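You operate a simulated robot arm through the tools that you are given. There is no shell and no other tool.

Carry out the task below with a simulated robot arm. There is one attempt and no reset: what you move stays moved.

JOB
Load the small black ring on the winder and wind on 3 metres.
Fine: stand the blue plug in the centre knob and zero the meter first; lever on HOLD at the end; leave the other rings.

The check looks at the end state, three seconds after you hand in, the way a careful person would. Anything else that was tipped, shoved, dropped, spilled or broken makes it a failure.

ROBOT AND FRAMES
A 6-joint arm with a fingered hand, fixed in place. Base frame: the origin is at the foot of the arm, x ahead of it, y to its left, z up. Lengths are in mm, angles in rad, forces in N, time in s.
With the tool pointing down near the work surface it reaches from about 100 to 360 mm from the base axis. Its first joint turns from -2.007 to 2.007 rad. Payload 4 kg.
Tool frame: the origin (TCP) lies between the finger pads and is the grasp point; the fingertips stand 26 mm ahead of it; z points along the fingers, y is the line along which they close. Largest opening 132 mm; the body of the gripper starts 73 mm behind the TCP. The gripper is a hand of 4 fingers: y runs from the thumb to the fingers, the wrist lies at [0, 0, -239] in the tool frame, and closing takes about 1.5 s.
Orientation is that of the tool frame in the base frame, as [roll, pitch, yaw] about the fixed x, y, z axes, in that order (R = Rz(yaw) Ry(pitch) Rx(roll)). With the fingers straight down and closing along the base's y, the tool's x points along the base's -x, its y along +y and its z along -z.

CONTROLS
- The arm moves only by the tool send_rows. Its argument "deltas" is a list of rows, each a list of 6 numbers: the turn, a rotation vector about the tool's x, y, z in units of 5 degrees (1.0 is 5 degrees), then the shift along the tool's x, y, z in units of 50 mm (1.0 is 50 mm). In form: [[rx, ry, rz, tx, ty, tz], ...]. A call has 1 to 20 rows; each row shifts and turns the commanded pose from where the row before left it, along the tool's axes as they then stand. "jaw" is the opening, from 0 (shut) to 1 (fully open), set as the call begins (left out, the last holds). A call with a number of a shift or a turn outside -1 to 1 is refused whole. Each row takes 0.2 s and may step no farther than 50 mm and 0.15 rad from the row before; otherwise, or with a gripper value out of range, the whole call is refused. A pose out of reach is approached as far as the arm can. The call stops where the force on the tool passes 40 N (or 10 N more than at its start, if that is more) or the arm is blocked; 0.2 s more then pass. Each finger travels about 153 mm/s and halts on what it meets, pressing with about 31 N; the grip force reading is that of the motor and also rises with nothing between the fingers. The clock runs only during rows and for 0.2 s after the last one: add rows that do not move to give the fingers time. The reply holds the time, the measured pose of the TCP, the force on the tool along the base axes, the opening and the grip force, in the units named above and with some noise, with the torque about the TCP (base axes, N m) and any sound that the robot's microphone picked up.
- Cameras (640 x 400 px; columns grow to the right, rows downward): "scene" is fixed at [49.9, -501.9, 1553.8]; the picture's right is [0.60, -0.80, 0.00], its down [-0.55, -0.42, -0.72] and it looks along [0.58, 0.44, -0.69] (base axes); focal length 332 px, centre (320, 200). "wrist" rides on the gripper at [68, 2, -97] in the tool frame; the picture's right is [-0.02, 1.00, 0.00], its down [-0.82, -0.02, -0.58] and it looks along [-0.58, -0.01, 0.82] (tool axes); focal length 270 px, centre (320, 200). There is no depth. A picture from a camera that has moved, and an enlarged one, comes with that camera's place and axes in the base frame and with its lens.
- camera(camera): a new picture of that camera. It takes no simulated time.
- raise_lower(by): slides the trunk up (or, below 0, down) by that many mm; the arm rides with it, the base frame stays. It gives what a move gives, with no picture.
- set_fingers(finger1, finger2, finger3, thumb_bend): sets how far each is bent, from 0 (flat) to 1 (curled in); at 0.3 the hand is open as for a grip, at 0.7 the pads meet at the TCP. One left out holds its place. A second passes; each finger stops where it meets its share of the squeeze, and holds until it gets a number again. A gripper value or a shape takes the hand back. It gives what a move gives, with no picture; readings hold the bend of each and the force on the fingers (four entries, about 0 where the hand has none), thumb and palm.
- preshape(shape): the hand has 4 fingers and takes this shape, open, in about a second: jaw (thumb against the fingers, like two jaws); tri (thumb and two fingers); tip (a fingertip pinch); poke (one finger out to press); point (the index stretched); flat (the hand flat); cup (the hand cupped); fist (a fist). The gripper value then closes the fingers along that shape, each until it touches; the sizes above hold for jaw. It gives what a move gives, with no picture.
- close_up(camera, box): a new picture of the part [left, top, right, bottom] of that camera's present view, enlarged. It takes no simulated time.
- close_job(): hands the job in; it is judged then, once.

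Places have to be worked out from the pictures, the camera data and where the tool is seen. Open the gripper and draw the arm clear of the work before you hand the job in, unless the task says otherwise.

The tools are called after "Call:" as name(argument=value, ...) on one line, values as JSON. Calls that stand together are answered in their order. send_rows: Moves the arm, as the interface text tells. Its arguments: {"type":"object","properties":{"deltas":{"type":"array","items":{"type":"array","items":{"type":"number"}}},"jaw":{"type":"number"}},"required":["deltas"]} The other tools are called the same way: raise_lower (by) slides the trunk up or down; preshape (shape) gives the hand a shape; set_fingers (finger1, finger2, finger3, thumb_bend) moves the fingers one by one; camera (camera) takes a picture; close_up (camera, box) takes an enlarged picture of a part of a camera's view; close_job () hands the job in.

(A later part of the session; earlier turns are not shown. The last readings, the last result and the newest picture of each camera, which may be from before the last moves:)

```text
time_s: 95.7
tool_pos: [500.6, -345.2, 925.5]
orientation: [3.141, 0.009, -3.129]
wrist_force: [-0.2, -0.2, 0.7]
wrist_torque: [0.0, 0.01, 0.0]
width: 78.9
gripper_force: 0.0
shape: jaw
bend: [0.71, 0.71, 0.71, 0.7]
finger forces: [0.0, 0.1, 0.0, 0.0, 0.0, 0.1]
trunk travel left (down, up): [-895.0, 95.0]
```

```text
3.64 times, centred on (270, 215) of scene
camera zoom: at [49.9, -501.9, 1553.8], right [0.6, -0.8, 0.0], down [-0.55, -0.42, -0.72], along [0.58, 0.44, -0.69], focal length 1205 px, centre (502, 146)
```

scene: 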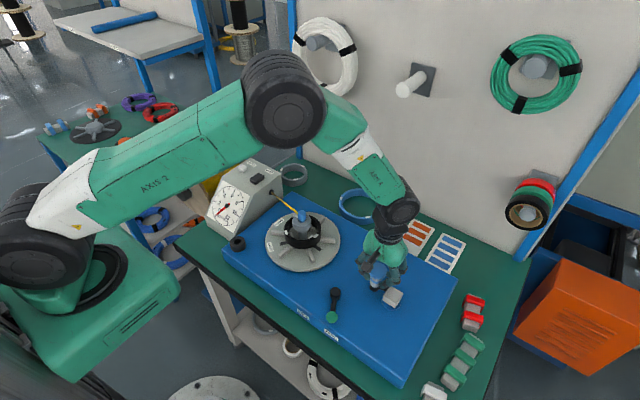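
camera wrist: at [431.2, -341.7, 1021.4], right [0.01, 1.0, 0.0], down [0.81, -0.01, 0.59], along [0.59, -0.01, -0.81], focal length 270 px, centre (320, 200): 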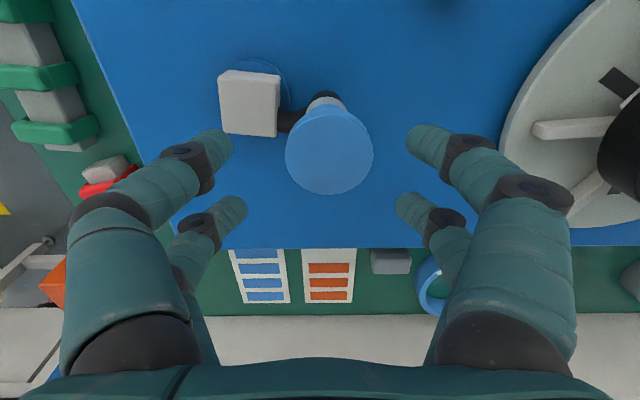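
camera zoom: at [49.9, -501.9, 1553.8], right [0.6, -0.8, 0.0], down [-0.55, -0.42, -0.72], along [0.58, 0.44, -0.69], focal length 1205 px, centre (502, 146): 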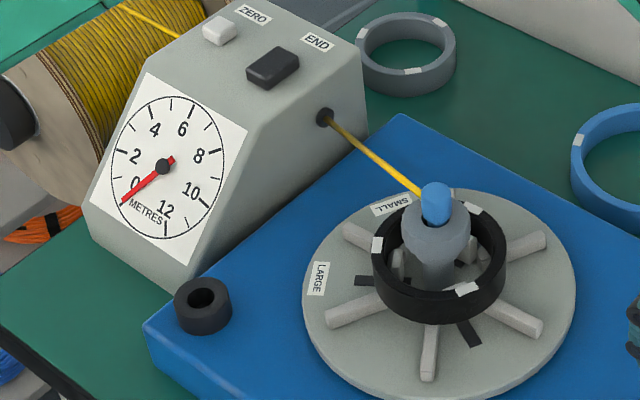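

Once released, the crank and wheel swung back almost to the start (handle now near (484,−338)), so with the lever on FREE it seems to be back-driven. I centre over the cap at the right height to cage it properly and test this.

Call:
send_rows(deltas=[[0, 0, 0, 0.32, 0.14, 0], [0, 0, 0, 0, 0, 0.08], [0, 0, 0, 0, 0, 0]])

Call:
send_rows(deltas=[[0, 0, 0, 0, 0, 0], [0, 0, 0, 0, 0, 0], [0, 0, 0, 0, 0, 0], [0, 0, 0, 0, 0, 0]], jaw=0.33)

Call:
camera(camera="wrist")

Call:
close_up(camera="scene", box=[340, 230, 430, 320])

```text
time_s: 96.5
tool_pos: [485.0, -337.8, 921.4]
orientation: [-3.141, 0.012, -3.127]
wrist_force: [0.5, 0.6, 0.3]
wrist_torque: [-0.02, 0.04, 0.01]
width: 78.9
gripper_force: 0.1
shape: jaw
bend: [0.71, 0.71, 0.71, 0.7]
finger forces: [0.0, 0.0, 0.0, 0.1, 0.0, 0.0]
trunk travel left (down, up): [-895.0, 95.0]
```

```text
time_s: 97.5
tool_pos: [485.8, -337.9, 920.5]
orientation: [-3.142, 0.014, -3.128]
wrist_force: [0.8, 0.3, 0.6]
wrist_torque: [-0.02, -0.02, -0.01]
width: 43.9
gripper_force: 0.2
shape: jaw
bend: [0.73, 0.73, 0.73, 0.7]
finger forces: [0.0, 0.0, 0.1, 0.1, 0.1, 0.0]
trunk travel left (down, up): [-895.0, 95.0]
```

```text
taken
camera wrist: at [415.0, -334.7, 1017.1], right [0.01, 1.0, 0.0], down [0.81, -0.01, 0.59], along [0.59, -0.01, -0.81], focal length 270 px, centre (320, 200)
```

wrist: 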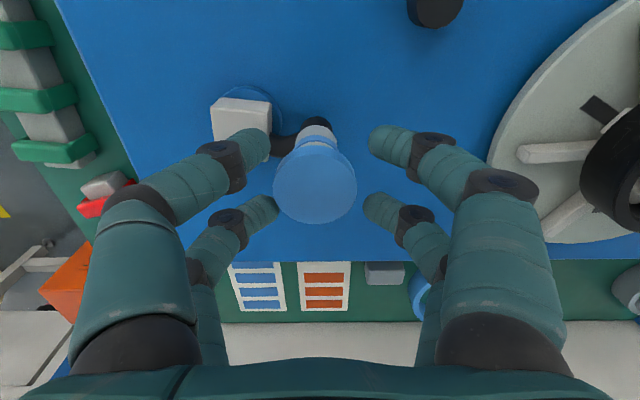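

```text
4.44 times, centred on (385, 275) of scene
camera zoom: at [49.9, -501.9, 1553.8], right [0.6, -0.8, 0.0], down [-0.55, -0.42, -0.72], along [0.58, 0.44, -0.69], focal length 1473 px, centre (31, -133)
```

zoom: 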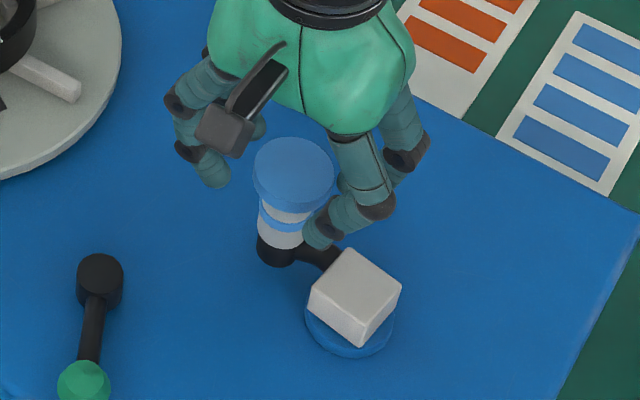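

The cap is centred among the four fingertips. I close further until the tips just touch or nearly touch the cap.

Call:
send_rows(deltas=[[0, 0, 0, 0, 0, 0], [0, 0, 0, 0, 0, 0], [0, 0, 0, 0, 0, 0]], jaw=0.24)

Call:
close_up(camera="wrist", box=[240, 100, 400, 260])

```text
time_s: 98.2
tool_pos: [485.0, -337.5, 922.6]
orientation: [3.141, 0.011, -3.129]
wrist_force: [0.6, -1.2, -0.1]
wrist_torque: [-0.03, -0.03, -0.02]
width: 32.6
gripper_force: 0.1
shape: jaw
bend: [0.73, 0.73, 0.73, 0.7]
finger forces: [0.0, 0.0, 1.6, 0.1, 0.0, 0.0]
trunk travel left (down, up): [-895.0, 95.0]
```

```text
2.50 times, centred on (320, 180) of wrist
camera zoom: at [415.1, -334.9, 1017.1], right [0.01, 1.0, 0.0], down [0.81, -0.01, 0.59], along [0.59, -0.01, -0.81], focal length 676 px, centre (320, 250)
```

zoom: 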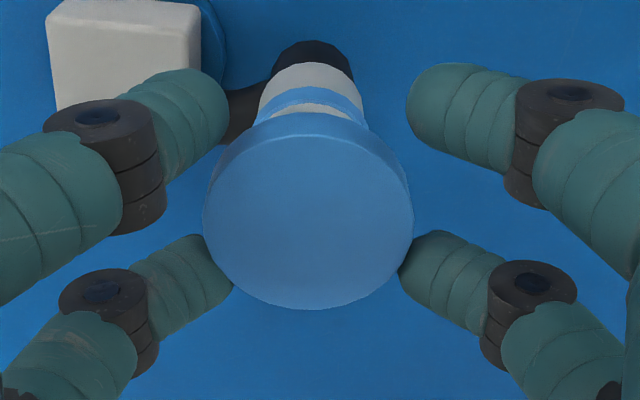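

Only the far pair touches so far. I close slightly more.

Call:
send_rows(deltas=[[0, 0, 0, -0.03, 0, 0], [0, 0, 0, 0, 0, 0], [0, 0, 0, 0, 0, 0]], jaw=0.18)

Call:
close_up(camera="wrist", box=[240, 100, 400, 260])

```text
time_s: 99.0
tool_pos: [487.2, -337.6, 920.0]
orientation: [3.141, 0.013, -3.131]
wrist_force: [0.0, -2.9, 1.7]
wrist_torque: [-0.09, -0.03, -0.01]
width: 25.2
gripper_force: 0.1
shape: jaw
bend: [0.73, 0.73, 0.72, 0.7]
finger forces: [0.0, 0.3, 2.4, 0.0, 0.6, 0.0]
trunk travel left (down, up): [-895.0, 95.0]
```

```text
2.50 times, centred on (320, 180) of wrist
camera zoom: at [416.5, -334.9, 1017.2], right [0.01, 1.0, 0.0], down [0.81, -0.01, 0.59], along [0.59, -0.01, -0.81], focal length 676 px, centre (320, 250)
```

zoom: 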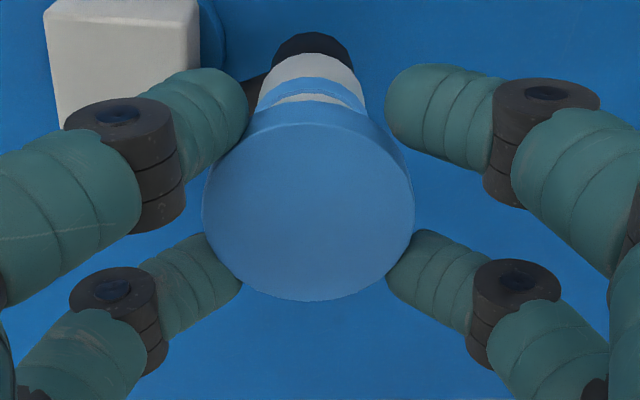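

The cap is now loosely caged on all sides. I turn about 30° clockwise and check handle, wheel and meter while still holding.

Call:
send_rows(deltas=[[0, 0, 0, -0.17, -0.042, 0.04], [0, 0, 0, -0.162, -0.06, 0], [0, 0, 0, -0.148, -0.088, 0], [0, 0, 0, 0, 0, 0]])

Call:
close_up(camera="wrist", box=[240, 100, 400, 260])

Call:
close_up(camera="scene", box=[195, 160, 345, 270])

```text
time_s: 100.0
tool_pos: [512.4, -348.0, 919.8]
orientation: [-3.138, 0.014, -3.13]
wrist_force: [2.2, -7.1, 3.4]
wrist_torque: [-0.18, -0.11, -0.07]
width: 26.3
gripper_force: 0.0
shape: jaw
bend: [0.73, 0.73, 0.71, 0.7]
finger forces: [0.0, 0.0, 7.7, 0.0, 0.1, 0.0]
trunk travel left (down, up): [-895.0, 95.0]
```

```text
2.50 times, centred on (320, 180) of wrist
camera zoom: at [441.8, -345.2, 1015.6], right [0.01, 1.0, 0.0], down [0.81, -0.01, 0.59], along [0.59, -0.01, -0.81], focal length 676 px, centre (320, 250)
```

zoom: 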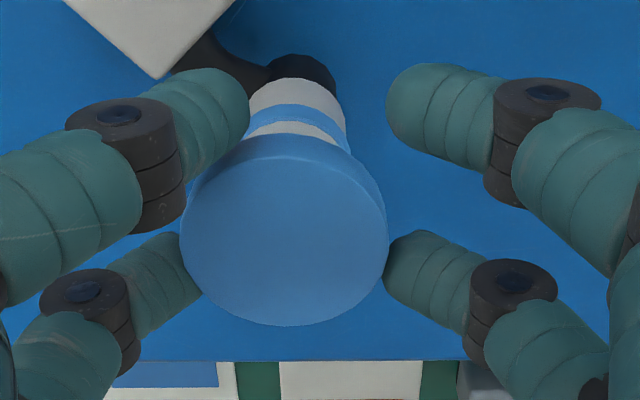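

```text
3.64 times, centred on (270, 215) of scene
camera zoom: at [49.9, -501.9, 1553.8], right [0.6, -0.8, 0.0], down [-0.55, -0.42, -0.72], along [0.58, 0.44, -0.69], focal length 1205 px, centre (502, 146)
```

zoom: 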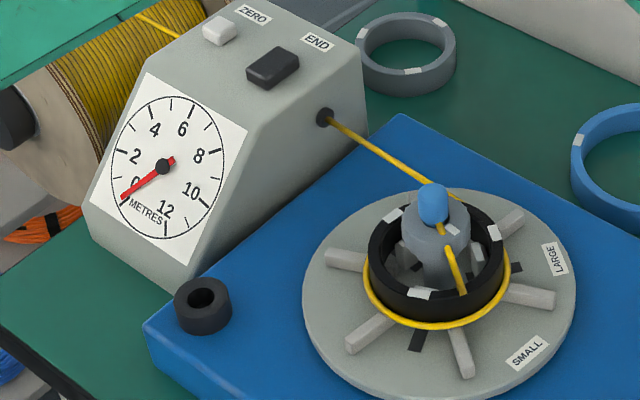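

The yarn is now winding neatly round the ring and clockwise is the right way. The handle leans ahead on finger 3 with ~7 N; I wait a moment to see whether it is steady.

Call:
send_rows(deltas=[[0, 0, 0, 0, 0, 0], [0, 0, 0, 0, 0, 0], [0, 0, 0, 0, 0, 0], [0, 0, 0, 0, 0, 0]])

Call:
close_up(camera="wrist", box=[240, 100, 400, 260])

Call:
close_up(camera="scene", box=[195, 160, 345, 270])

```text
time_s: 101.0
tool_pos: [512.3, -347.1, 918.3]
orientation: [-3.141, 0.012, -3.129]
wrist_force: [-0.3, 0.2, -0.6]
wrist_torque: [-0.04, 0.03, 0.0]
width: 24.3
gripper_force: 0.1
shape: jaw
bend: [0.72, 0.73, 0.73, 0.7]
finger forces: [0.9, 0.4, 0.5, 0.0, 1.3, 0.0]
trunk travel left (down, up): [-895.0, 95.0]
```

```text
2.50 times, centred on (320, 180) of wrist
camera zoom: at [441.0, -343.9, 1015.0], right [0.01, 1.0, 0.0], down [0.81, -0.01, 0.59], along [0.59, -0.01, -0.81], focal length 676 px, centre (320, 250)
```

zoom: 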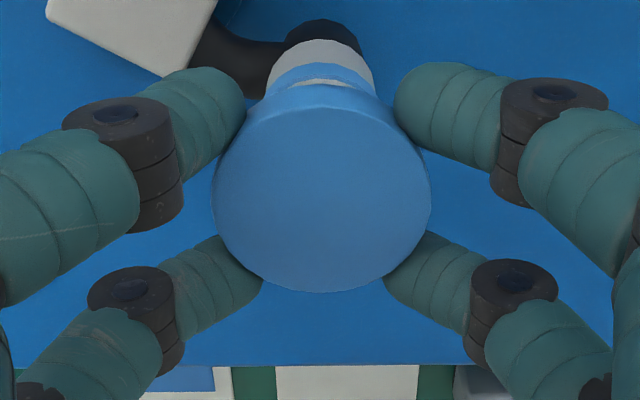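

```text
3.64 times, centred on (270, 215) of scene
camera zoom: at [49.9, -501.9, 1553.8], right [0.6, -0.8, 0.0], down [-0.55, -0.42, -0.72], along [0.58, 0.44, -0.69], focal length 1205 px, centre (502, 146)
```

zoom: 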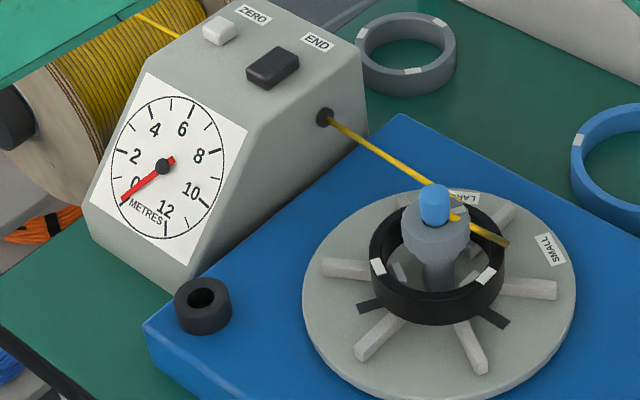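

It settled: the handle rests loosely in the cage and the wheel had only overshot by its inertia. Before winding on I want to know what HOLD does, so I release the crank, rise, and see whether it runs back.

Call:
send_rows(deltas=[[0, 0, 0, 0, 0, 0], [0, 0, 0, 0, 0, 0], [0, 0, 0, 0, 0, 0], [0, 0, 0, 0, 0, -0.6], [0, 0, 0, 0, 0, -0.6], [0, 0, 0, 0, 0, 0]], jaw=0.6)

Call:
camera(camera="wrist")

Call:
close_up(camera="scene", box=[195, 160, 345, 270])

```text
time_s: 102.5
tool_pos: [509.2, -345.4, 978.3]
orientation: [3.142, 0.012, -3.129]
wrist_force: [-0.2, -0.6, 0.0]
wrist_torque: [0.0, 0.0, 0.01]
width: 78.6
gripper_force: 0.0
shape: jaw
bend: [0.71, 0.71, 0.71, 0.7]
finger forces: [0.1, 0.0, 0.0, 0.0, 0.0, 0.0]
trunk travel left (down, up): [-895.0, 95.0]
```

```text
taken
camera wrist: at [439.6, -343.0, 1075.1], right [0.01, 1.0, 0.0], down [0.81, -0.01, 0.59], along [0.59, -0.01, -0.81], focal length 270 px, centre (320, 200)
```

wrist: 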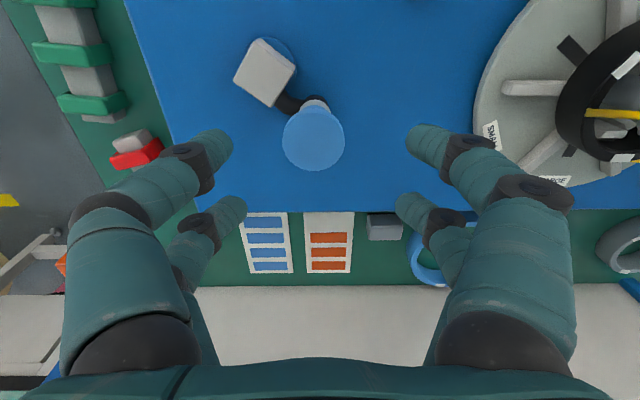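

```text
3.64 times, centred on (270, 215) of scene
camera zoom: at [49.9, -501.9, 1553.8], right [0.6, -0.8, 0.0], down [-0.55, -0.42, -0.72], along [0.58, 0.44, -0.69], focal length 1205 px, centre (502, 146)
```

zoom: 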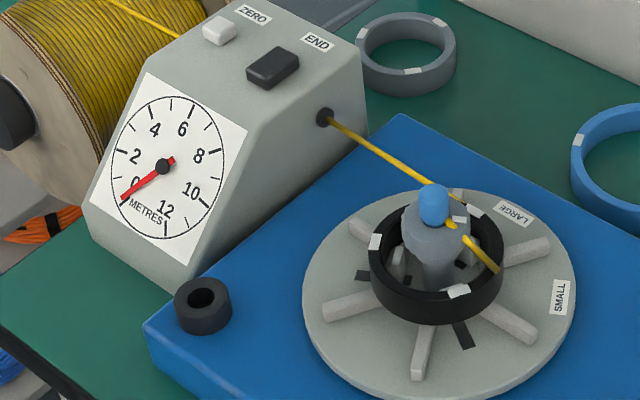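

The crank stays where I left it, so nothing runs back on release. I re-centre over the cap at about (512,−349), lower and close the loose cage again.

Call:
send_rows(deltas=[[0, 0, 0, -0.056, -0.07, 0], [0, 0, 0, 0, 0, 0.6], [0, 0, 0, 0, 0, 0.6], [0, 0, 0, 0, 0, 0]])

Call:
send_rows(deltas=[[0, 0, 0, 0, 0, 0], [0, 0, 0, 0, 0, 0], [0, 0, 0, 0, 0, 0], [0, 0, 0, 0, 0, 0]], jaw=0.16)

Call:
close_up(camera="wrist", box=[240, 100, 400, 260])

Call:
close_up(camera="scene", box=[195, 160, 345, 270])

```text
time_s: 103.5
tool_pos: [512.8, -349.3, 918.5]
orientation: [-3.141, 0.013, -3.129]
wrist_force: [-0.1, 1.0, 0.0]
wrist_torque: [-0.01, -0.01, 0.0]
width: 78.9
gripper_force: 0.1
shape: jaw
bend: [0.71, 0.71, 0.71, 0.7]
finger forces: [0.1, 0.1, 0.1, 0.0, 0.0, 0.1]
trunk travel left (down, up): [-895.0, 95.0]
```

```text
time_s: 104.5
tool_pos: [513.3, -348.9, 918.7]
orientation: [-3.141, 0.012, -3.128]
wrist_force: [1.1, 1.9, -5.0]
wrist_torque: [-0.01, 0.0, 0.01]
width: 17.5
gripper_force: 30.9
shape: jaw
bend: [0.73, 0.73, 0.73, 0.7]
finger forces: [33.8, 33.7, 28.4, 0.1, 26.7, 0.0]
trunk travel left (down, up): [-895.0, 95.0]
```

```text
2.50 times, centred on (320, 180) of wrist
camera zoom: at [443.6, -346.0, 1014.0], right [0.01, 1.0, 0.0], down [0.81, -0.01, 0.59], along [0.59, -0.01, -0.81], focal length 676 px, centre (320, 250)
```

zoom: 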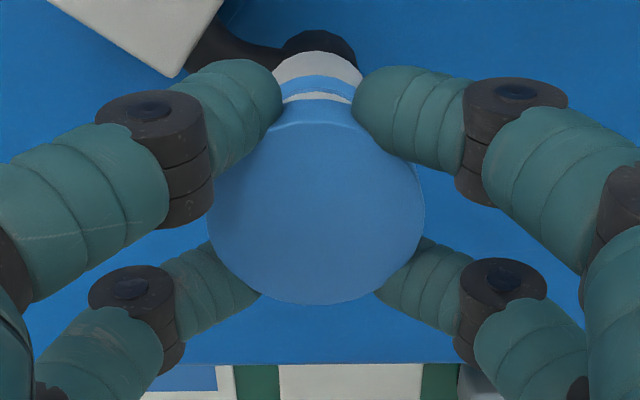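

```text
3.64 times, centred on (270, 215) of scene
camera zoom: at [49.9, -501.9, 1553.8], right [0.6, -0.8, 0.0], down [-0.55, -0.42, -0.72], along [0.58, 0.44, -0.69], focal length 1205 px, centre (502, 146)
```

zoom: 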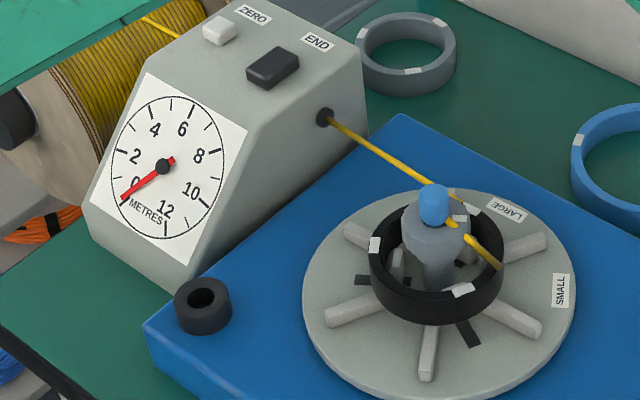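

All four digits now hold the cap firmly (~30 N). I try 36° clockwise slowly and check forces and torque for any binding.

Call:
send_rows(deltas=[[0, 0, 0, -0.1152, -0.1041, 0], [0, 0, 0, -0.0975, -0.1209, 0], [0, 0, 0, -0.0774, -0.1346, 0], [0, 0, 0, -0.0554, -0.1451, 0], [0, 0, 0, 0, 0, 0]])

Call:
close_up(camera="wrist", box=[240, 100, 400, 260])

Call:
close_up(camera="scene", box=[195, 160, 345, 270])

```text
time_s: 105.7
tool_pos: [531.6, -375.6, 918.7]
orientation: [3.14, 0.011, -3.127]
wrist_force: [1.5, -1.5, -14.0]
wrist_torque: [-0.07, -0.02, -0.01]
width: 16.8
gripper_force: 30.9
shape: jaw
bend: [0.72, 0.73, 0.72, 0.7]
finger forces: [34.9, 34.6, 31.0, 0.0, 28.0, 0.0]
trunk travel left (down, up): [-895.0, 95.0]
```

```text
2.50 times, centred on (320, 180) of wrist
camera zoom: at [462.0, -373.2, 1014.5], right [0.01, 1.0, 0.0], down [0.81, -0.01, 0.59], along [0.59, -0.01, -0.81], focal length 676 px, centre (320, 250)
```

zoom: 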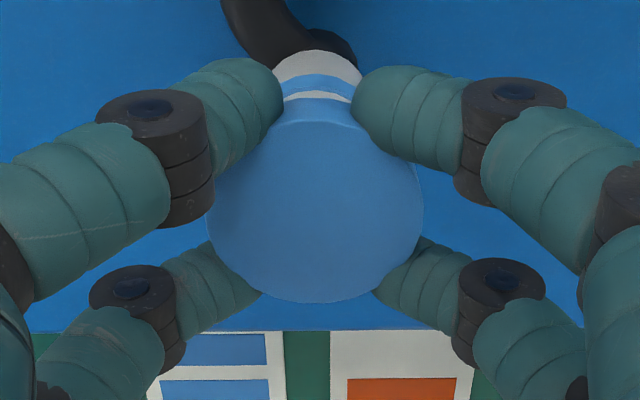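

```text
3.64 times, centred on (270, 215) of scene
camera zoom: at [49.9, -501.9, 1553.8], right [0.6, -0.8, 0.0], down [-0.55, -0.42, -0.72], along [0.58, 0.44, -0.69], focal length 1205 px, centre (502, 146)
```

zoom: 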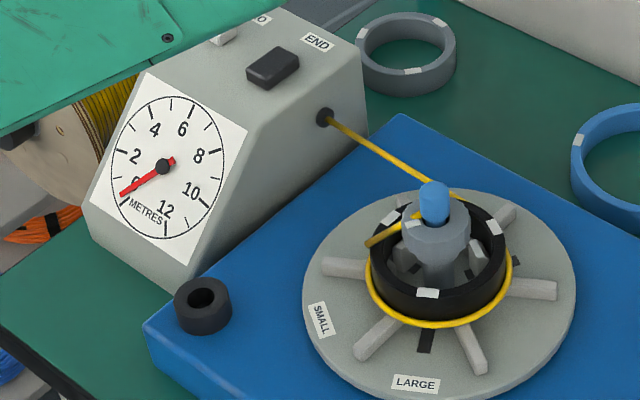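

It turns smoothly, the handle spins freely in the grip and the yarn winds on. I continue another 90°, easing down a millimetre to relieve the slight upward pull on the cap.

Call:
send_rows(deltas=[[0, 0, 0, -0.032, -0.152, 0.01], [0, 0, 0, -0.0079, -0.1551, 0.01], [0, 0, 0, 0.0165, -0.1544, 0.01], [0, 0, 0, 0.0405, -0.1499, 0], [0, 0, 0, 0.0634, -0.1418, 0], [0, 0, 0, 0.0848, -0.1301, 0], [0, 0, 0, 0.1041, -0.1152, 0], [0, 0, 0, 0.1209, -0.0975, 0], [0, 0, 0, 0.1346, -0.0774, 0], [0, 0, 0, 0.1451, -0.0554, 0], [0, 0, 0, 0, 0, 0]])

Call:
close_up(camera="wrist", box=[240, 100, 400, 260])

Call:
close_up(camera="scene", box=[195, 160, 345, 270])

```text
time_s: 108.0
tool_pos: [500.4, -435.7, 917.9]
orientation: [-3.139, 0.016, -3.128]
wrist_force: [1.4, 8.0, -3.1]
wrist_torque: [0.16, 0.0, -0.01]
width: 15.7
gripper_force: 30.9
shape: jaw
bend: [0.72, 0.72, 0.72, 0.7]
finger forces: [40.1, 39.8, 29.5, 0.1, 26.4, 0.0]
trunk travel left (down, up): [-895.0, 95.0]
```

```text
2.50 times, centred on (320, 180) of wrist
camera zoom: at [430.4, -433.3, 1014.0], right [0.01, 1.0, 0.0], down [0.81, -0.01, 0.59], along [0.59, -0.01, -0.81], focal length 676 px, centre (320, 250)
```

zoom: 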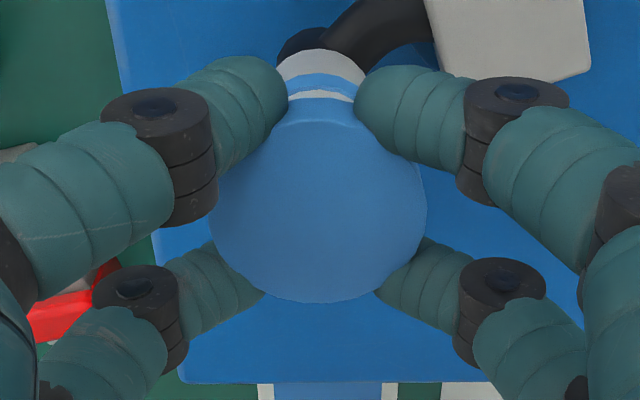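

```text
3.64 times, centred on (270, 215) of scene
camera zoom: at [49.9, -501.9, 1553.8], right [0.6, -0.8, 0.0], down [-0.55, -0.42, -0.72], along [0.58, 0.44, -0.69], focal length 1205 px, centre (502, 146)
```

zoom: 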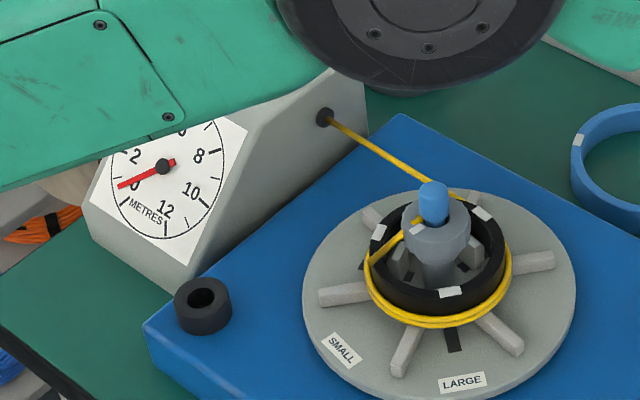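

Going well: meter around 0.5 m, about 166° of crank so far. I carry on half a turn, trimming 1 mm inward.

Call:
send_rows(deltas=[[0, 0, 0, 0.152, -0.012, 0], [0, 0, 0, 0.1551, -0.0079, 0], [0, 0, 0, 0.1544, 0.0165, 0], [0, 0, 0, 0.1499, 0.0405, 0], [0, 0, 0, 0.1418, 0.0634, 0], [0, 0, 0, 0.1301, 0.0848, 0], [0, 0, 0, 0.1152, 0.1041, 0], [0, 0, 0, 0.0975, 0.1209, 0], [0, 0, 0, 0.0774, 0.1346, 0], [0, 0, 0, 0.0554, 0.1451, 0], [0, 0, 0, 0.032, 0.152, 0], [0, 0, 0, 0.0079, 0.1551, 0], [0, 0, 0, -0.0165, 0.1544, 0], [0, 0, 0, -0.0405, 0.1499, 0], [0, 0, 0, -0.0634, 0.1418, 0], [0, 0, 0, -0.0848, 0.1301, 0], [0, 0, 0, -0.1041, 0.1152, 0], [0, 0, 0, -0.1209, 0.0975, 0], [0, 0, 0, 0, 0, 0]])

Call:
close_up(camera="wrist", box=[240, 100, 400, 260])

Call:
close_up(camera="scene", box=[195, 160, 345, 270])

```text
time_s: 112.0
tool_pos: [455.4, -348.0, 917.9]
orientation: [-3.141, 0.011, -3.129]
wrist_force: [-4.0, 3.7, 5.1]
wrist_torque: [0.02, 0.11, 0.03]
width: 16.5
gripper_force: 30.8
shape: jaw
bend: [0.72, 0.73, 0.73, 0.71]
finger forces: [44.8, 42.4, 32.3, 0.1, 32.1, 0.0]
trunk travel left (down, up): [-895.0, 95.0]
```

```text
2.50 times, centred on (320, 180) of wrist
camera zoom: at [384.7, -344.7, 1013.5], right [0.01, 1.0, 0.0], down [0.81, -0.01, 0.59], along [0.59, -0.01, -0.81], focal length 676 px, centre (320, 250)
```

zoom: 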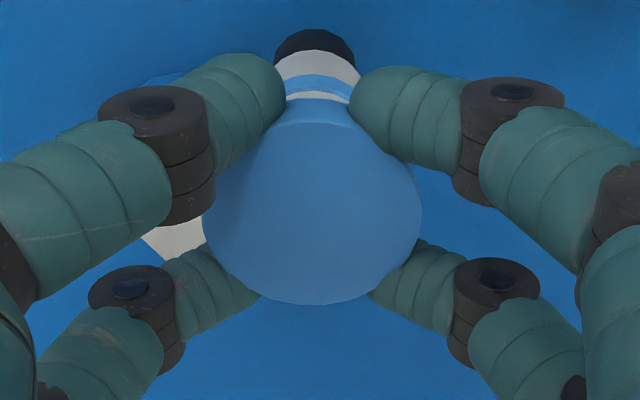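

```text
3.64 times, centred on (270, 215) of scene
camera zoom: at [49.9, -501.9, 1553.8], right [0.6, -0.8, 0.0], down [-0.55, -0.42, -0.72], along [0.58, 0.44, -0.69], focal length 1205 px, centre (502, 146)
```

zoom: 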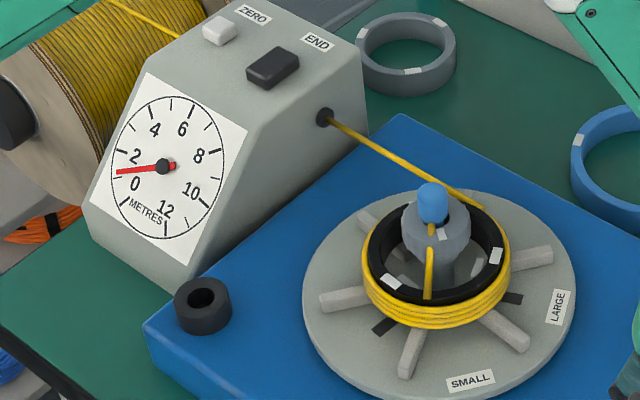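

I read the dial more closely.

Call:
close_up(camera="scene", box=[215, 180, 265, 230])

```text
8.00 times, centred on (240, 205) of scene
camera zoom: at [49.9, -501.9, 1553.8], right [0.6, -0.8, 0.0], down [-0.55, -0.42, -0.72], along [0.58, 0.44, -0.69], focal length 2652 px, centre (960, 160)
```

zoom: 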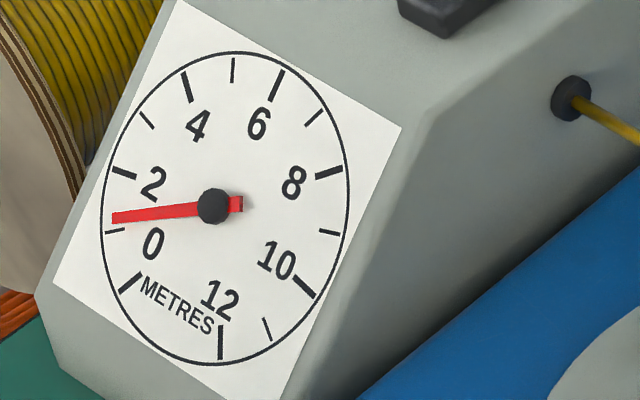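

The dial reads about 1.2 m after 328° of crank (≈3.66 mm per degree), so about 490° more is needed. I do another 180°.

Call:
send_rows(deltas=[[0, 0, 0, -0.1346, 0.0774, 0], [0, 0, 0, -0.1451, 0.0554, 0], [0, 0, 0, -0.152, 0.032, 0], [0, 0, 0, -0.1551, 0.0079, 0], [0, 0, 0, -0.1544, -0.0165, 0], [0, 0, 0, -0.1499, -0.0405, 0], [0, 0, 0, -0.1418, -0.0634, 0], [0, 0, 0, -0.1301, -0.0848, 0], [0, 0, 0, -0.1152, -0.1041, 0], [0, 0, 0, -0.0975, -0.1209, 0], [0, 0, 0, -0.0774, -0.1346, 0], [0, 0, 0, -0.0554, -0.1451, 0], [0, 0, 0, -0.032, -0.152, 0], [0, 0, 0, -0.0079, -0.1551, 0], [0, 0, 0, 0.0165, -0.1544, 0], [0, 0, 0, 0.0405, -0.1499, 0], [0, 0, 0, 0.0634, -0.1418, 0], [0, 0, 0, 0.0848, -0.1301, 0], [0, 0, 0, 0.1041, -0.1152, 0], [0, 0, 0, 0.1209, -0.0975, 0]])

Call:
close_up(camera="scene", box=[195, 160, 345, 270])

Call:
close_up(camera="wrist", box=[240, 100, 400, 260])

```text
time_s: 116.2
tool_pos: [509.0, -430.3, 918.1]
orientation: [-3.14, 0.007, -3.13]
wrist_force: [-8.6, -3.3, -1.3]
wrist_torque: [-0.04, 0.07, -0.04]
width: 15.2
gripper_force: 31.2
shape: jaw
bend: [0.72, 0.73, 0.73, 0.71]
finger forces: [42.1, 38.2, 38.0, 0.0, 31.0, 0.0]
trunk travel left (down, up): [-895.0, 95.0]
```

```text
3.64 times, centred on (270, 215) of scene
camera zoom: at [49.9, -501.9, 1553.8], right [0.6, -0.8, 0.0], down [-0.55, -0.42, -0.72], along [0.58, 0.44, -0.69], focal length 1205 px, centre (502, 146)
```

zoom: 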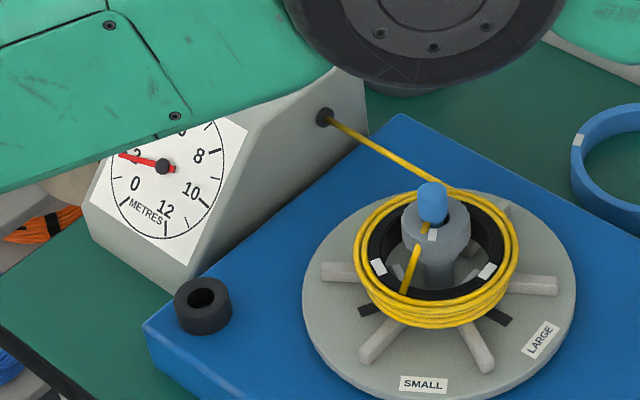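

```text
2.50 times, centred on (320, 180) of wrist
camera zoom: at [439.8, -427.8, 1013.8], right [0.01, 1.0, 0.0], down [0.81, -0.01, 0.58], along [0.58, -0.01, -0.81], focal length 676 px, centre (320, 250)
```

zoom: 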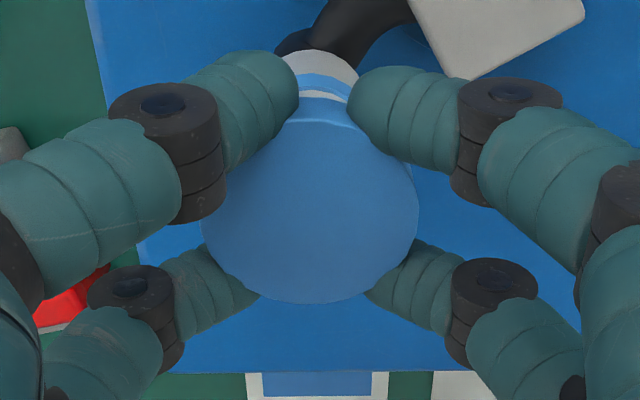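

Call:
close_up(camera="scene", box=[215, 180, 265, 230])

```text
8.00 times, centred on (240, 205) of scene
camera zoom: at [49.9, -501.9, 1553.8], right [0.6, -0.8, 0.0], down [-0.55, -0.42, -0.72], along [0.58, 0.44, -0.69], focal length 2652 px, centre (960, 160)
```

zoom: 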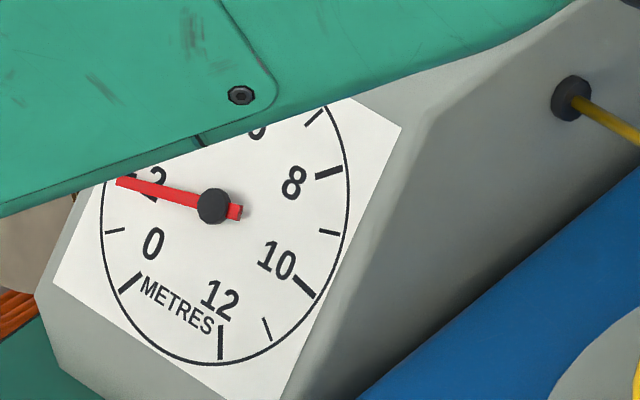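

About 1.83 m now. I continue with another 180°.

Call:
send_rows(deltas=[[0, 0, 0, 0.1346, -0.0774, 0], [0, 0, 0, 0.1451, -0.0554, 0], [0, 0, 0, 0.152, -0.032, 0], [0, 0, 0, 0.1551, -0.0079, 0], [0, 0, 0, 0.1544, 0.0165, 0], [0, 0, 0, 0.1499, 0.0405, 0], [0, 0, 0, 0.1418, 0.0634, 0], [0, 0, 0, 0.1301, 0.0848, 0], [0, 0, 0, 0.1152, 0.1041, 0], [0, 0, 0, 0.0975, 0.1209, 0], [0, 0, 0, 0.0774, 0.1346, 0], [0, 0, 0, 0.0554, 0.1451, 0], [0, 0, 0, 0.032, 0.152, 0], [0, 0, 0, 0.0079, 0.1551, 0], [0, 0, 0, -0.0165, 0.1544, 0], [0, 0, 0, -0.0405, 0.1499, 0], [0, 0, 0, -0.0634, 0.1418, 0], [0, 0, 0, -0.0848, 0.1301, 0], [0, 0, 0, -0.1041, 0.1152, 0], [0, 0, 0, -0.1209, 0.0975, 0]])

Call:
close_up(camera="scene", box=[215, 180, 265, 230])

Call:
close_up(camera="scene", box=[195, 160, 345, 270])

```text
time_s: 120.5
tool_pos: [455.6, -345.2, 918.1]
orientation: [-3.142, 0.012, -3.13]
wrist_force: [-2.5, 11.7, -0.2]
wrist_torque: [0.21, -0.06, -0.01]
width: 14.7
gripper_force: 30.9
shape: jaw
bend: [0.72, 0.73, 0.73, 0.71]
finger forces: [47.8, 46.9, 36.5, 0.0, 29.0, 0.0]
trunk travel left (down, up): [-895.0, 95.0]
```

```text
8.00 times, centred on (240, 205) of scene
camera zoom: at [49.9, -501.9, 1553.8], right [0.6, -0.8, 0.0], down [-0.55, -0.42, -0.72], along [0.58, 0.44, -0.69], focal length 2652 px, centre (960, 160)
```

zoom: 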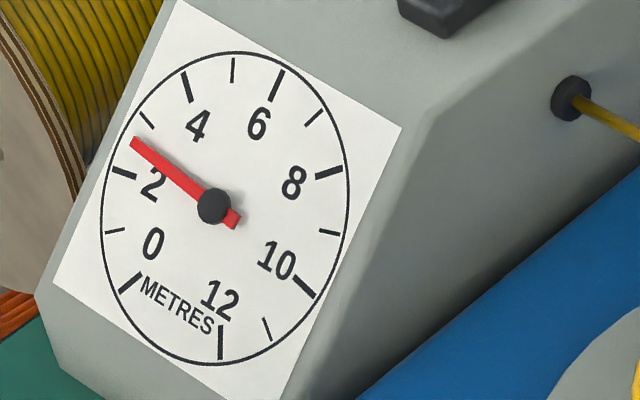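

```text
3.64 times, centred on (270, 215) of scene
camera zoom: at [49.9, -501.9, 1553.8], right [0.6, -0.8, 0.0], down [-0.55, -0.42, -0.72], along [0.58, 0.44, -0.69], focal length 1205 px, centre (502, 146)
```

zoom: 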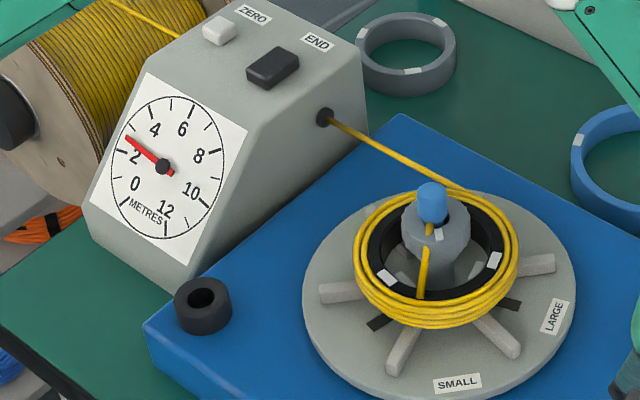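

The dial reads about 2.54 m. Roughly 125° of crank remain; I do 99° and let it settle before reading again.

Call:
send_rows(deltas=[[0, 0, 0, -0.1346, 0.0874, 0], [0, 0, 0, -0.1451, 0.0654, 0], [0, 0, 0, -0.152, 0.032, 0], [0, 0, 0, -0.1551, 0.0079, 0], [0, 0, 0, -0.1544, -0.0165, 0], [0, 0, 0, -0.1499, -0.0405, 0], [0, 0, 0, -0.1418, -0.0634, 0], [0, 0, 0, -0.1301, -0.0848, 0], [0, 0, 0, -0.1152, -0.1041, 0], [0, 0, 0, -0.0975, -0.1209, 0], [0, 0, 0, -0.0387, -0.0673, 0], [0, 0, 0, -0.0387, -0.0673, 0], [0, 0, 0, 0, 0, 0], [0, 0, 0, 0, 0, 0], [0, 0, 0, 0, 0, 0]])

Call:
close_up(camera="scene", box=[215, 180, 265, 230])

Call:
close_up(camera="wrist", box=[240, 100, 400, 260])

```text
time_s: 123.7
tool_pos: [528.6, -365.9, 918.1]
orientation: [-3.141, 0.011, -3.129]
wrist_force: [8.7, 3.7, -4.8]
wrist_torque: [0.05, -0.3, 0.0]
width: 14.3
gripper_force: 31.2
shape: jaw
bend: [0.72, 0.73, 0.73, 0.71]
finger forces: [41.9, 45.9, 42.1, 0.1, 29.8, 0.0]
trunk travel left (down, up): [-895.0, 95.0]
```

```text
8.00 times, centred on (240, 205) of scene
camera zoom: at [49.9, -501.9, 1553.8], right [0.6, -0.8, 0.0], down [-0.55, -0.42, -0.72], along [0.58, 0.44, -0.69], focal length 2652 px, centre (960, 160)
```

zoom: 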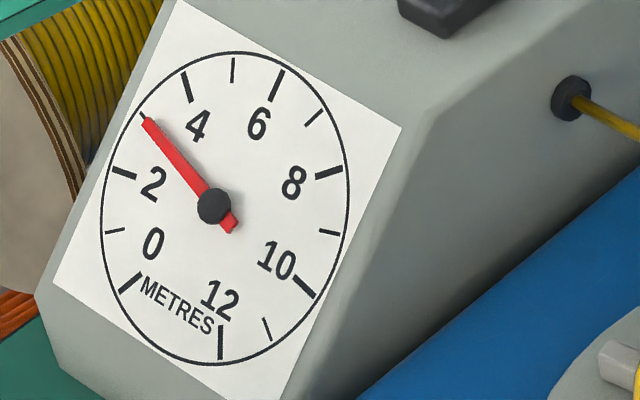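

```text
2.50 times, centred on (320, 180) of wrist
camera zoom: at [459.2, -363.3, 1013.7], right [0.01, 1.0, 0.0], down [0.81, -0.01, 0.59], along [0.59, -0.01, -0.81], focal length 676 px, centre (320, 250)
```

zoom: 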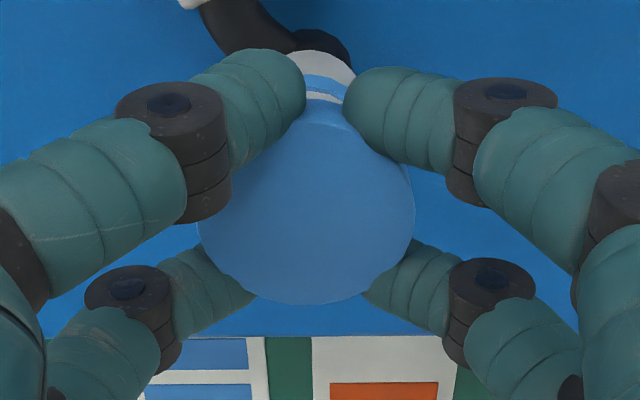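

The needle is almost on the 3 mark (≈2.96). I enlarge further to read it exactly.

Call:
close_up(camera="scene", box=[225, 188, 250, 210])

```text
16.00 times, centred on (238, 199) of scene
camera zoom: at [49.9, -501.9, 1553.8], right [0.6, -0.8, 0.0], down [-0.55, -0.42, -0.72], along [0.58, 0.44, -0.69], focal length 5304 px, centre (1640, 216)
```

zoom: 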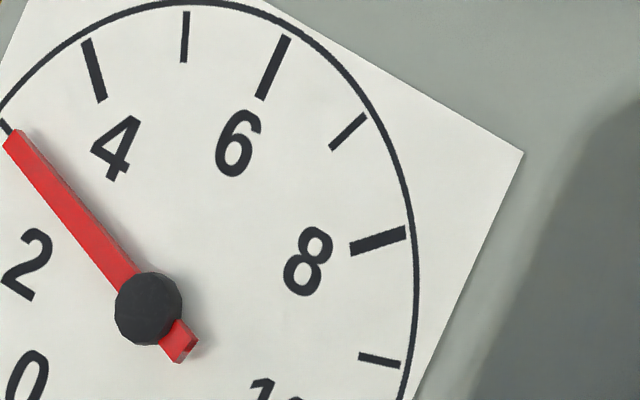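

By the tick geometry the reading is between 2.96 and 3.10; parallax in this view makes it uncertain. I release the crank carefully without moving the hand sideways, and will read the dial from straight in front.

Call:
send_rows(deltas=[[0, 0, 0, 0, 0, 0], [0, 0, 0, 0, 0, 0], [0, 0, 0, 0, 0, 0], [0, 0, 0, 0, 0, -0.5], [0, 0, 0, 0, 0, -0.7], [0, 0, 0, 0, 0, 0]], jaw=0.6)

Call:
close_up(camera="scene", box=[215, 180, 265, 230])

Call:
close_up(camera="scene", box=[195, 160, 345, 270])

```text
time_s: 125.0
tool_pos: [527.0, -367.5, 978.9]
orientation: [3.141, 0.012, -3.129]
wrist_force: [1.0, -0.3, -0.1]
wrist_torque: [-0.01, -0.01, 0.01]
width: 78.9
gripper_force: 0.0
shape: jaw
bend: [0.71, 0.71, 0.71, 0.7]
finger forces: [0.0, 0.0, 0.0, 0.0, 0.1, 0.1]
trunk travel left (down, up): [-895.0, 95.0]
```

```text
8.00 times, centred on (240, 205) of scene
camera zoom: at [49.9, -501.9, 1553.8], right [0.6, -0.8, 0.0], down [-0.55, -0.42, -0.72], along [0.58, 0.44, -0.69], focal length 2652 px, centre (960, 160)
```

zoom: 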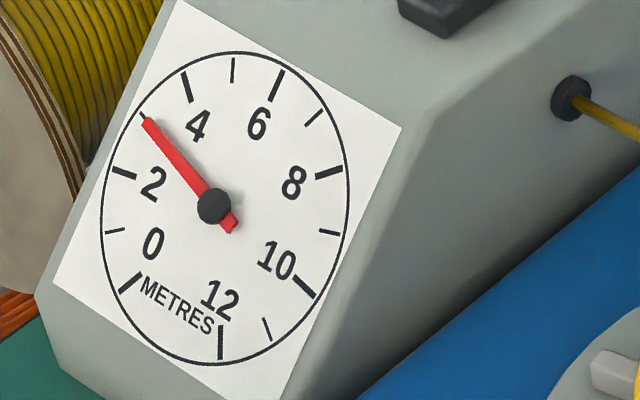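

```text
3.64 times, centred on (270, 215) of scene
camera zoom: at [49.9, -501.9, 1553.8], right [0.6, -0.8, 0.0], down [-0.55, -0.42, -0.72], along [0.58, 0.44, -0.69], focal length 1205 px, centre (502, 146)
```

zoom: 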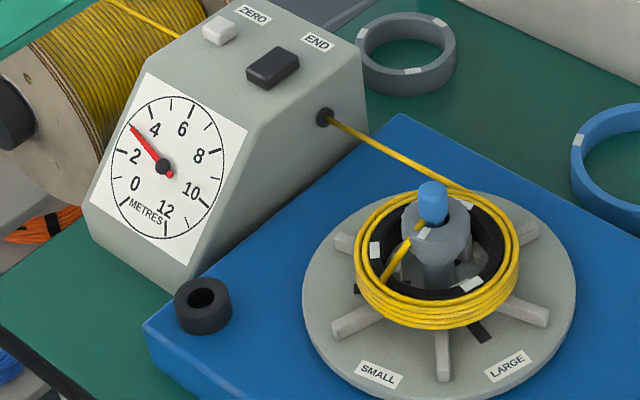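

The reading did not change on release. I now move the wrist camera in front of the dial face for a straight reading.

Call:
send_rows(deltas=[[0, 0, 0, 0, 0, -0.5], [0, 0, 0, 0.27, 0.894, 0], [0, 0, 0, 0.27, 0.894, 0], [0, 0, 0, 0.27, 0.894, 0], [0, 0, 0, 0.27, 0.894, 0], [0, 0, 0, 0.27, 0.894, 0], [0, 0, 0, 0.27, 0.894, 0], [0, 0, 0, 0.27, 0.894, 0], [0, 0, 0, 0.27, 0.894, 0], [0, 0, 0, 0.27, 0.894, 0], [0, 0, 0, 0.27, 0.894, 0], [0, 0, 0, 0.27, 0.894, 0], [0, 0, 0, 0, 0, 0]])

Call:
camera(camera="wrist")

```text
time_s: 127.8
tool_pos: [373.9, 125.5, 1001.2]
orientation: [-3.141, 0.013, -3.129]
wrist_force: [0.2, 0.6, -0.3]
wrist_torque: [0.02, 0.02, 0.0]
width: 78.8
gripper_force: 0.1
shape: jaw
bend: [0.71, 0.71, 0.71, 0.7]
finger forces: [0.0, 0.1, 0.0, 0.0, 0.0, 0.0]
trunk travel left (down, up): [-895.0, 95.0]
```

```text
taken
camera wrist: at [302.7, 127.0, 1097.2], right [0.01, 1.0, 0.0], down [0.81, -0.01, 0.59], along [0.59, -0.01, -0.81], focal length 270 px, centre (320, 200)
```

wrist: 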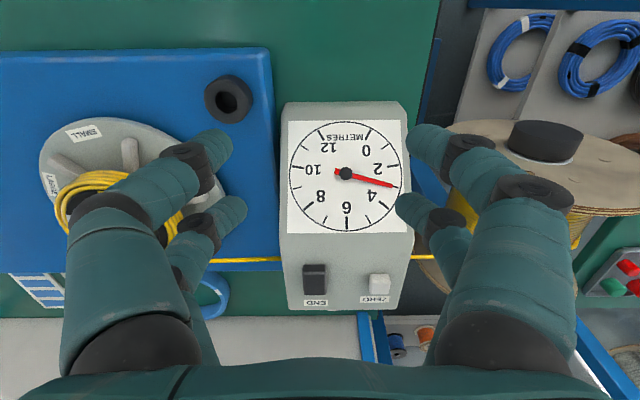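

The dial is visible nearly straight on. I enlarge it.

Call:
close_up(camera="wrist", box=[280, 110, 410, 240])

Call:
close_up(camera="wrist", box=[320, 150, 400, 200])

```text
3.08 times, centred on (345, 175) of wrist
camera zoom: at [302.7, 127.0, 1097.2], right [0.01, 1.0, 0.0], down [0.81, -0.01, 0.59], along [0.59, -0.01, -0.81], focal length 832 px, centre (243, 277)
```

zoom: 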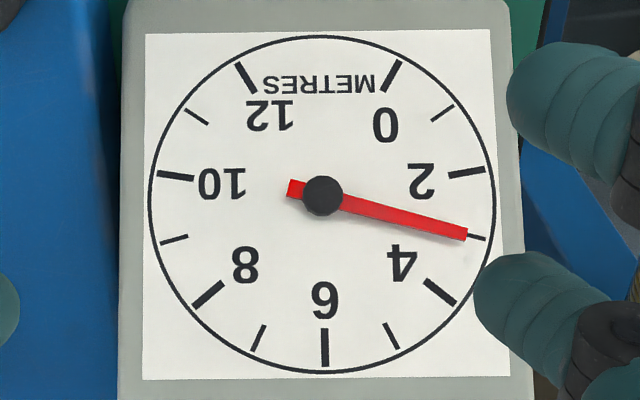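

```text
8.00 times, centred on (360, 175) of wrist
camera zoom: at [302.7, 127.0, 1097.2], right [0.01, 1.0, 0.0], down [0.81, -0.01, 0.59], along [0.59, -0.01, -0.81], focal length 2162 px, centre (0, 400)
```

zoom: 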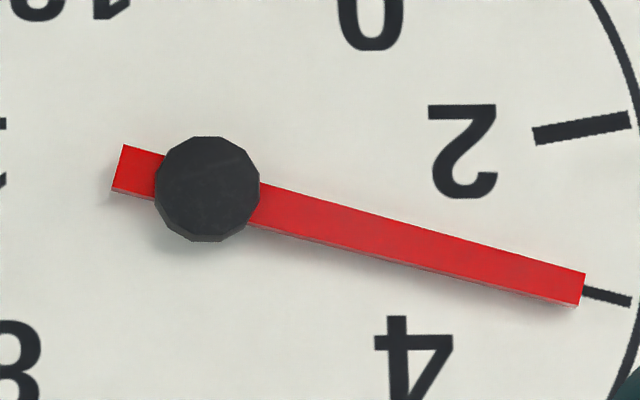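

Straight on, the needle points at the 3 mark (about 3.0 m). Now the lever: its green knob is near (355,−305,836), pivot (417,−272), and HOLD lies to the left. I open the hand and go to a viewing point above it.

Call:
send_rows(deltas=[[0, 0, 0, 0.11, -0.954, 0], [0, 0, 0, 0.11, -0.954, 0], [0, 0, 0, 0.11, -0.954, 0], [0, 0, 0, 0.11, -0.954, 0], [0, 0, 0, 0.11, -0.954, 0], [0, 0, 0, 0.11, -0.954, 0], [0, 0, 0, 0.11, -0.954, 0], [0, 0, 0, 0.11, -0.954, 0], [0, 0, 0, 0, 0, 0]], jaw=1.0)

Call:
camera(camera="wrist")

Call:
camera(camera="scene")

```text
time_s: 129.8
tool_pos: [334.3, -258.3, 1000.6]
orientation: [-3.141, 0.011, -3.127]
wrist_force: [-0.5, -0.1, 0.4]
wrist_torque: [0.0, -0.01, 0.01]
width: 131.7
gripper_force: 0.1
shape: jaw
bend: [0.3, 0.3, 0.3, 0.3]
finger forces: [0.0, 0.0, 0.0, 0.0, 0.0, 0.0]
trunk travel left (down, up): [-895.0, 95.0]
```

```text
taken
camera wrist: at [264.1, -256.8, 1097.1], right [0.01, 1.0, 0.0], down [0.81, -0.01, 0.59], along [0.59, -0.01, -0.81], focal length 270 px, centre (320, 200)
```

wrist: 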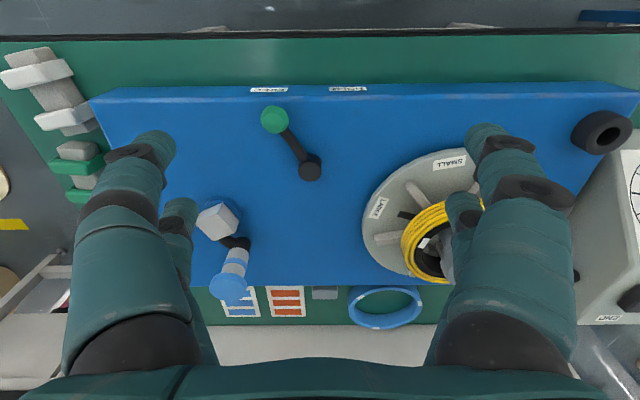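

```text
taken
```

scene: 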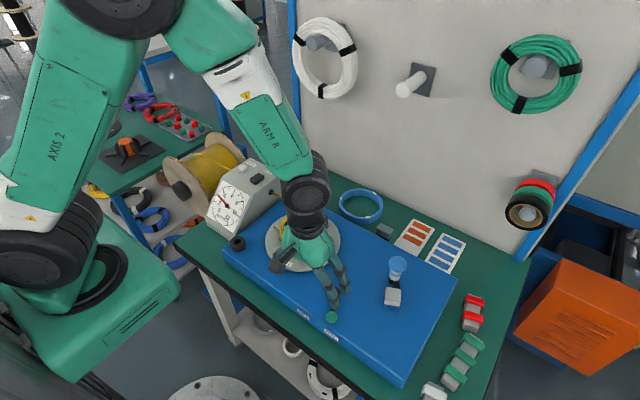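

Knob at about (353,−303), clear space on its right side for finger 3. I shift 6 mm right and lower so finger 3 stands just right of the knob.

Call:
send_rows(deltas=[[0, 0, 0, 0, -0.12, 0], [0, 0, 0, 0, 0, 0.8], [0, 0, 0, 0, 0, 0.8], [0, 0, 0, 0, 0, 0.6], [0, 0, 0, 0, 0, 0.4], [0, 0, 0, 0, 0, 0]])

Call:
camera(camera="wrist")

Call:
close_up(camera="scene", box=[290, 250, 390, 340])

```text
time_s: 131.2
tool_pos: [335.7, -263.7, 870.0]
orientation: [3.141, 0.011, -3.128]
wrist_force: [0.2, 0.0, -0.1]
wrist_torque: [0.03, 0.0, -0.03]
width: 132.0
gripper_force: 0.1
shape: jaw
bend: [0.3, 0.3, 0.3, 0.3]
finger forces: [0.0, 0.0, 0.1, 0.0, 0.0, 0.0]
trunk travel left (down, up): [-895.0, 95.0]
```

```text
taken
camera wrist: at [265.0, -261.7, 966.7], right [0.01, 1.0, 0.0], down [0.81, -0.01, 0.59], along [0.59, -0.01, -0.81], focal length 270 px, centre (320, 200)
```

wrist: 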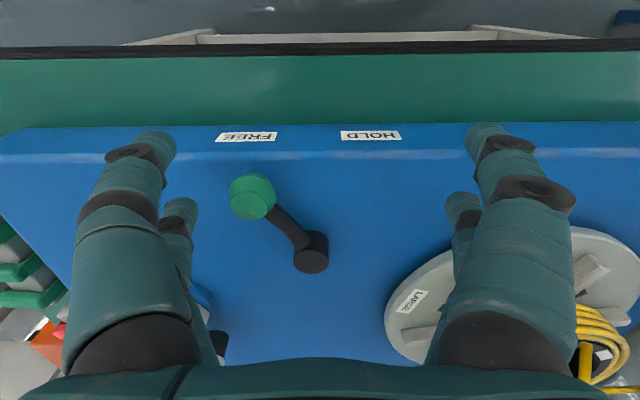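

```text
4.44 times, centred on (340, 295) of scene
camera zoom: at [49.9, -501.9, 1553.8], right [0.6, -0.8, 0.0], down [-0.55, -0.42, -0.72], along [0.58, 0.44, -0.69], focal length 1473 px, centre (231, -222)
```

zoom: 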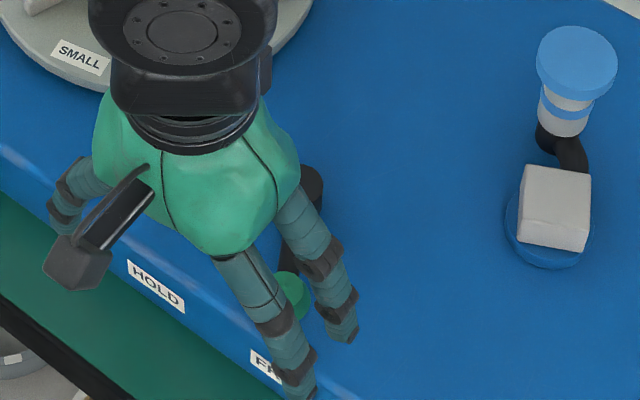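

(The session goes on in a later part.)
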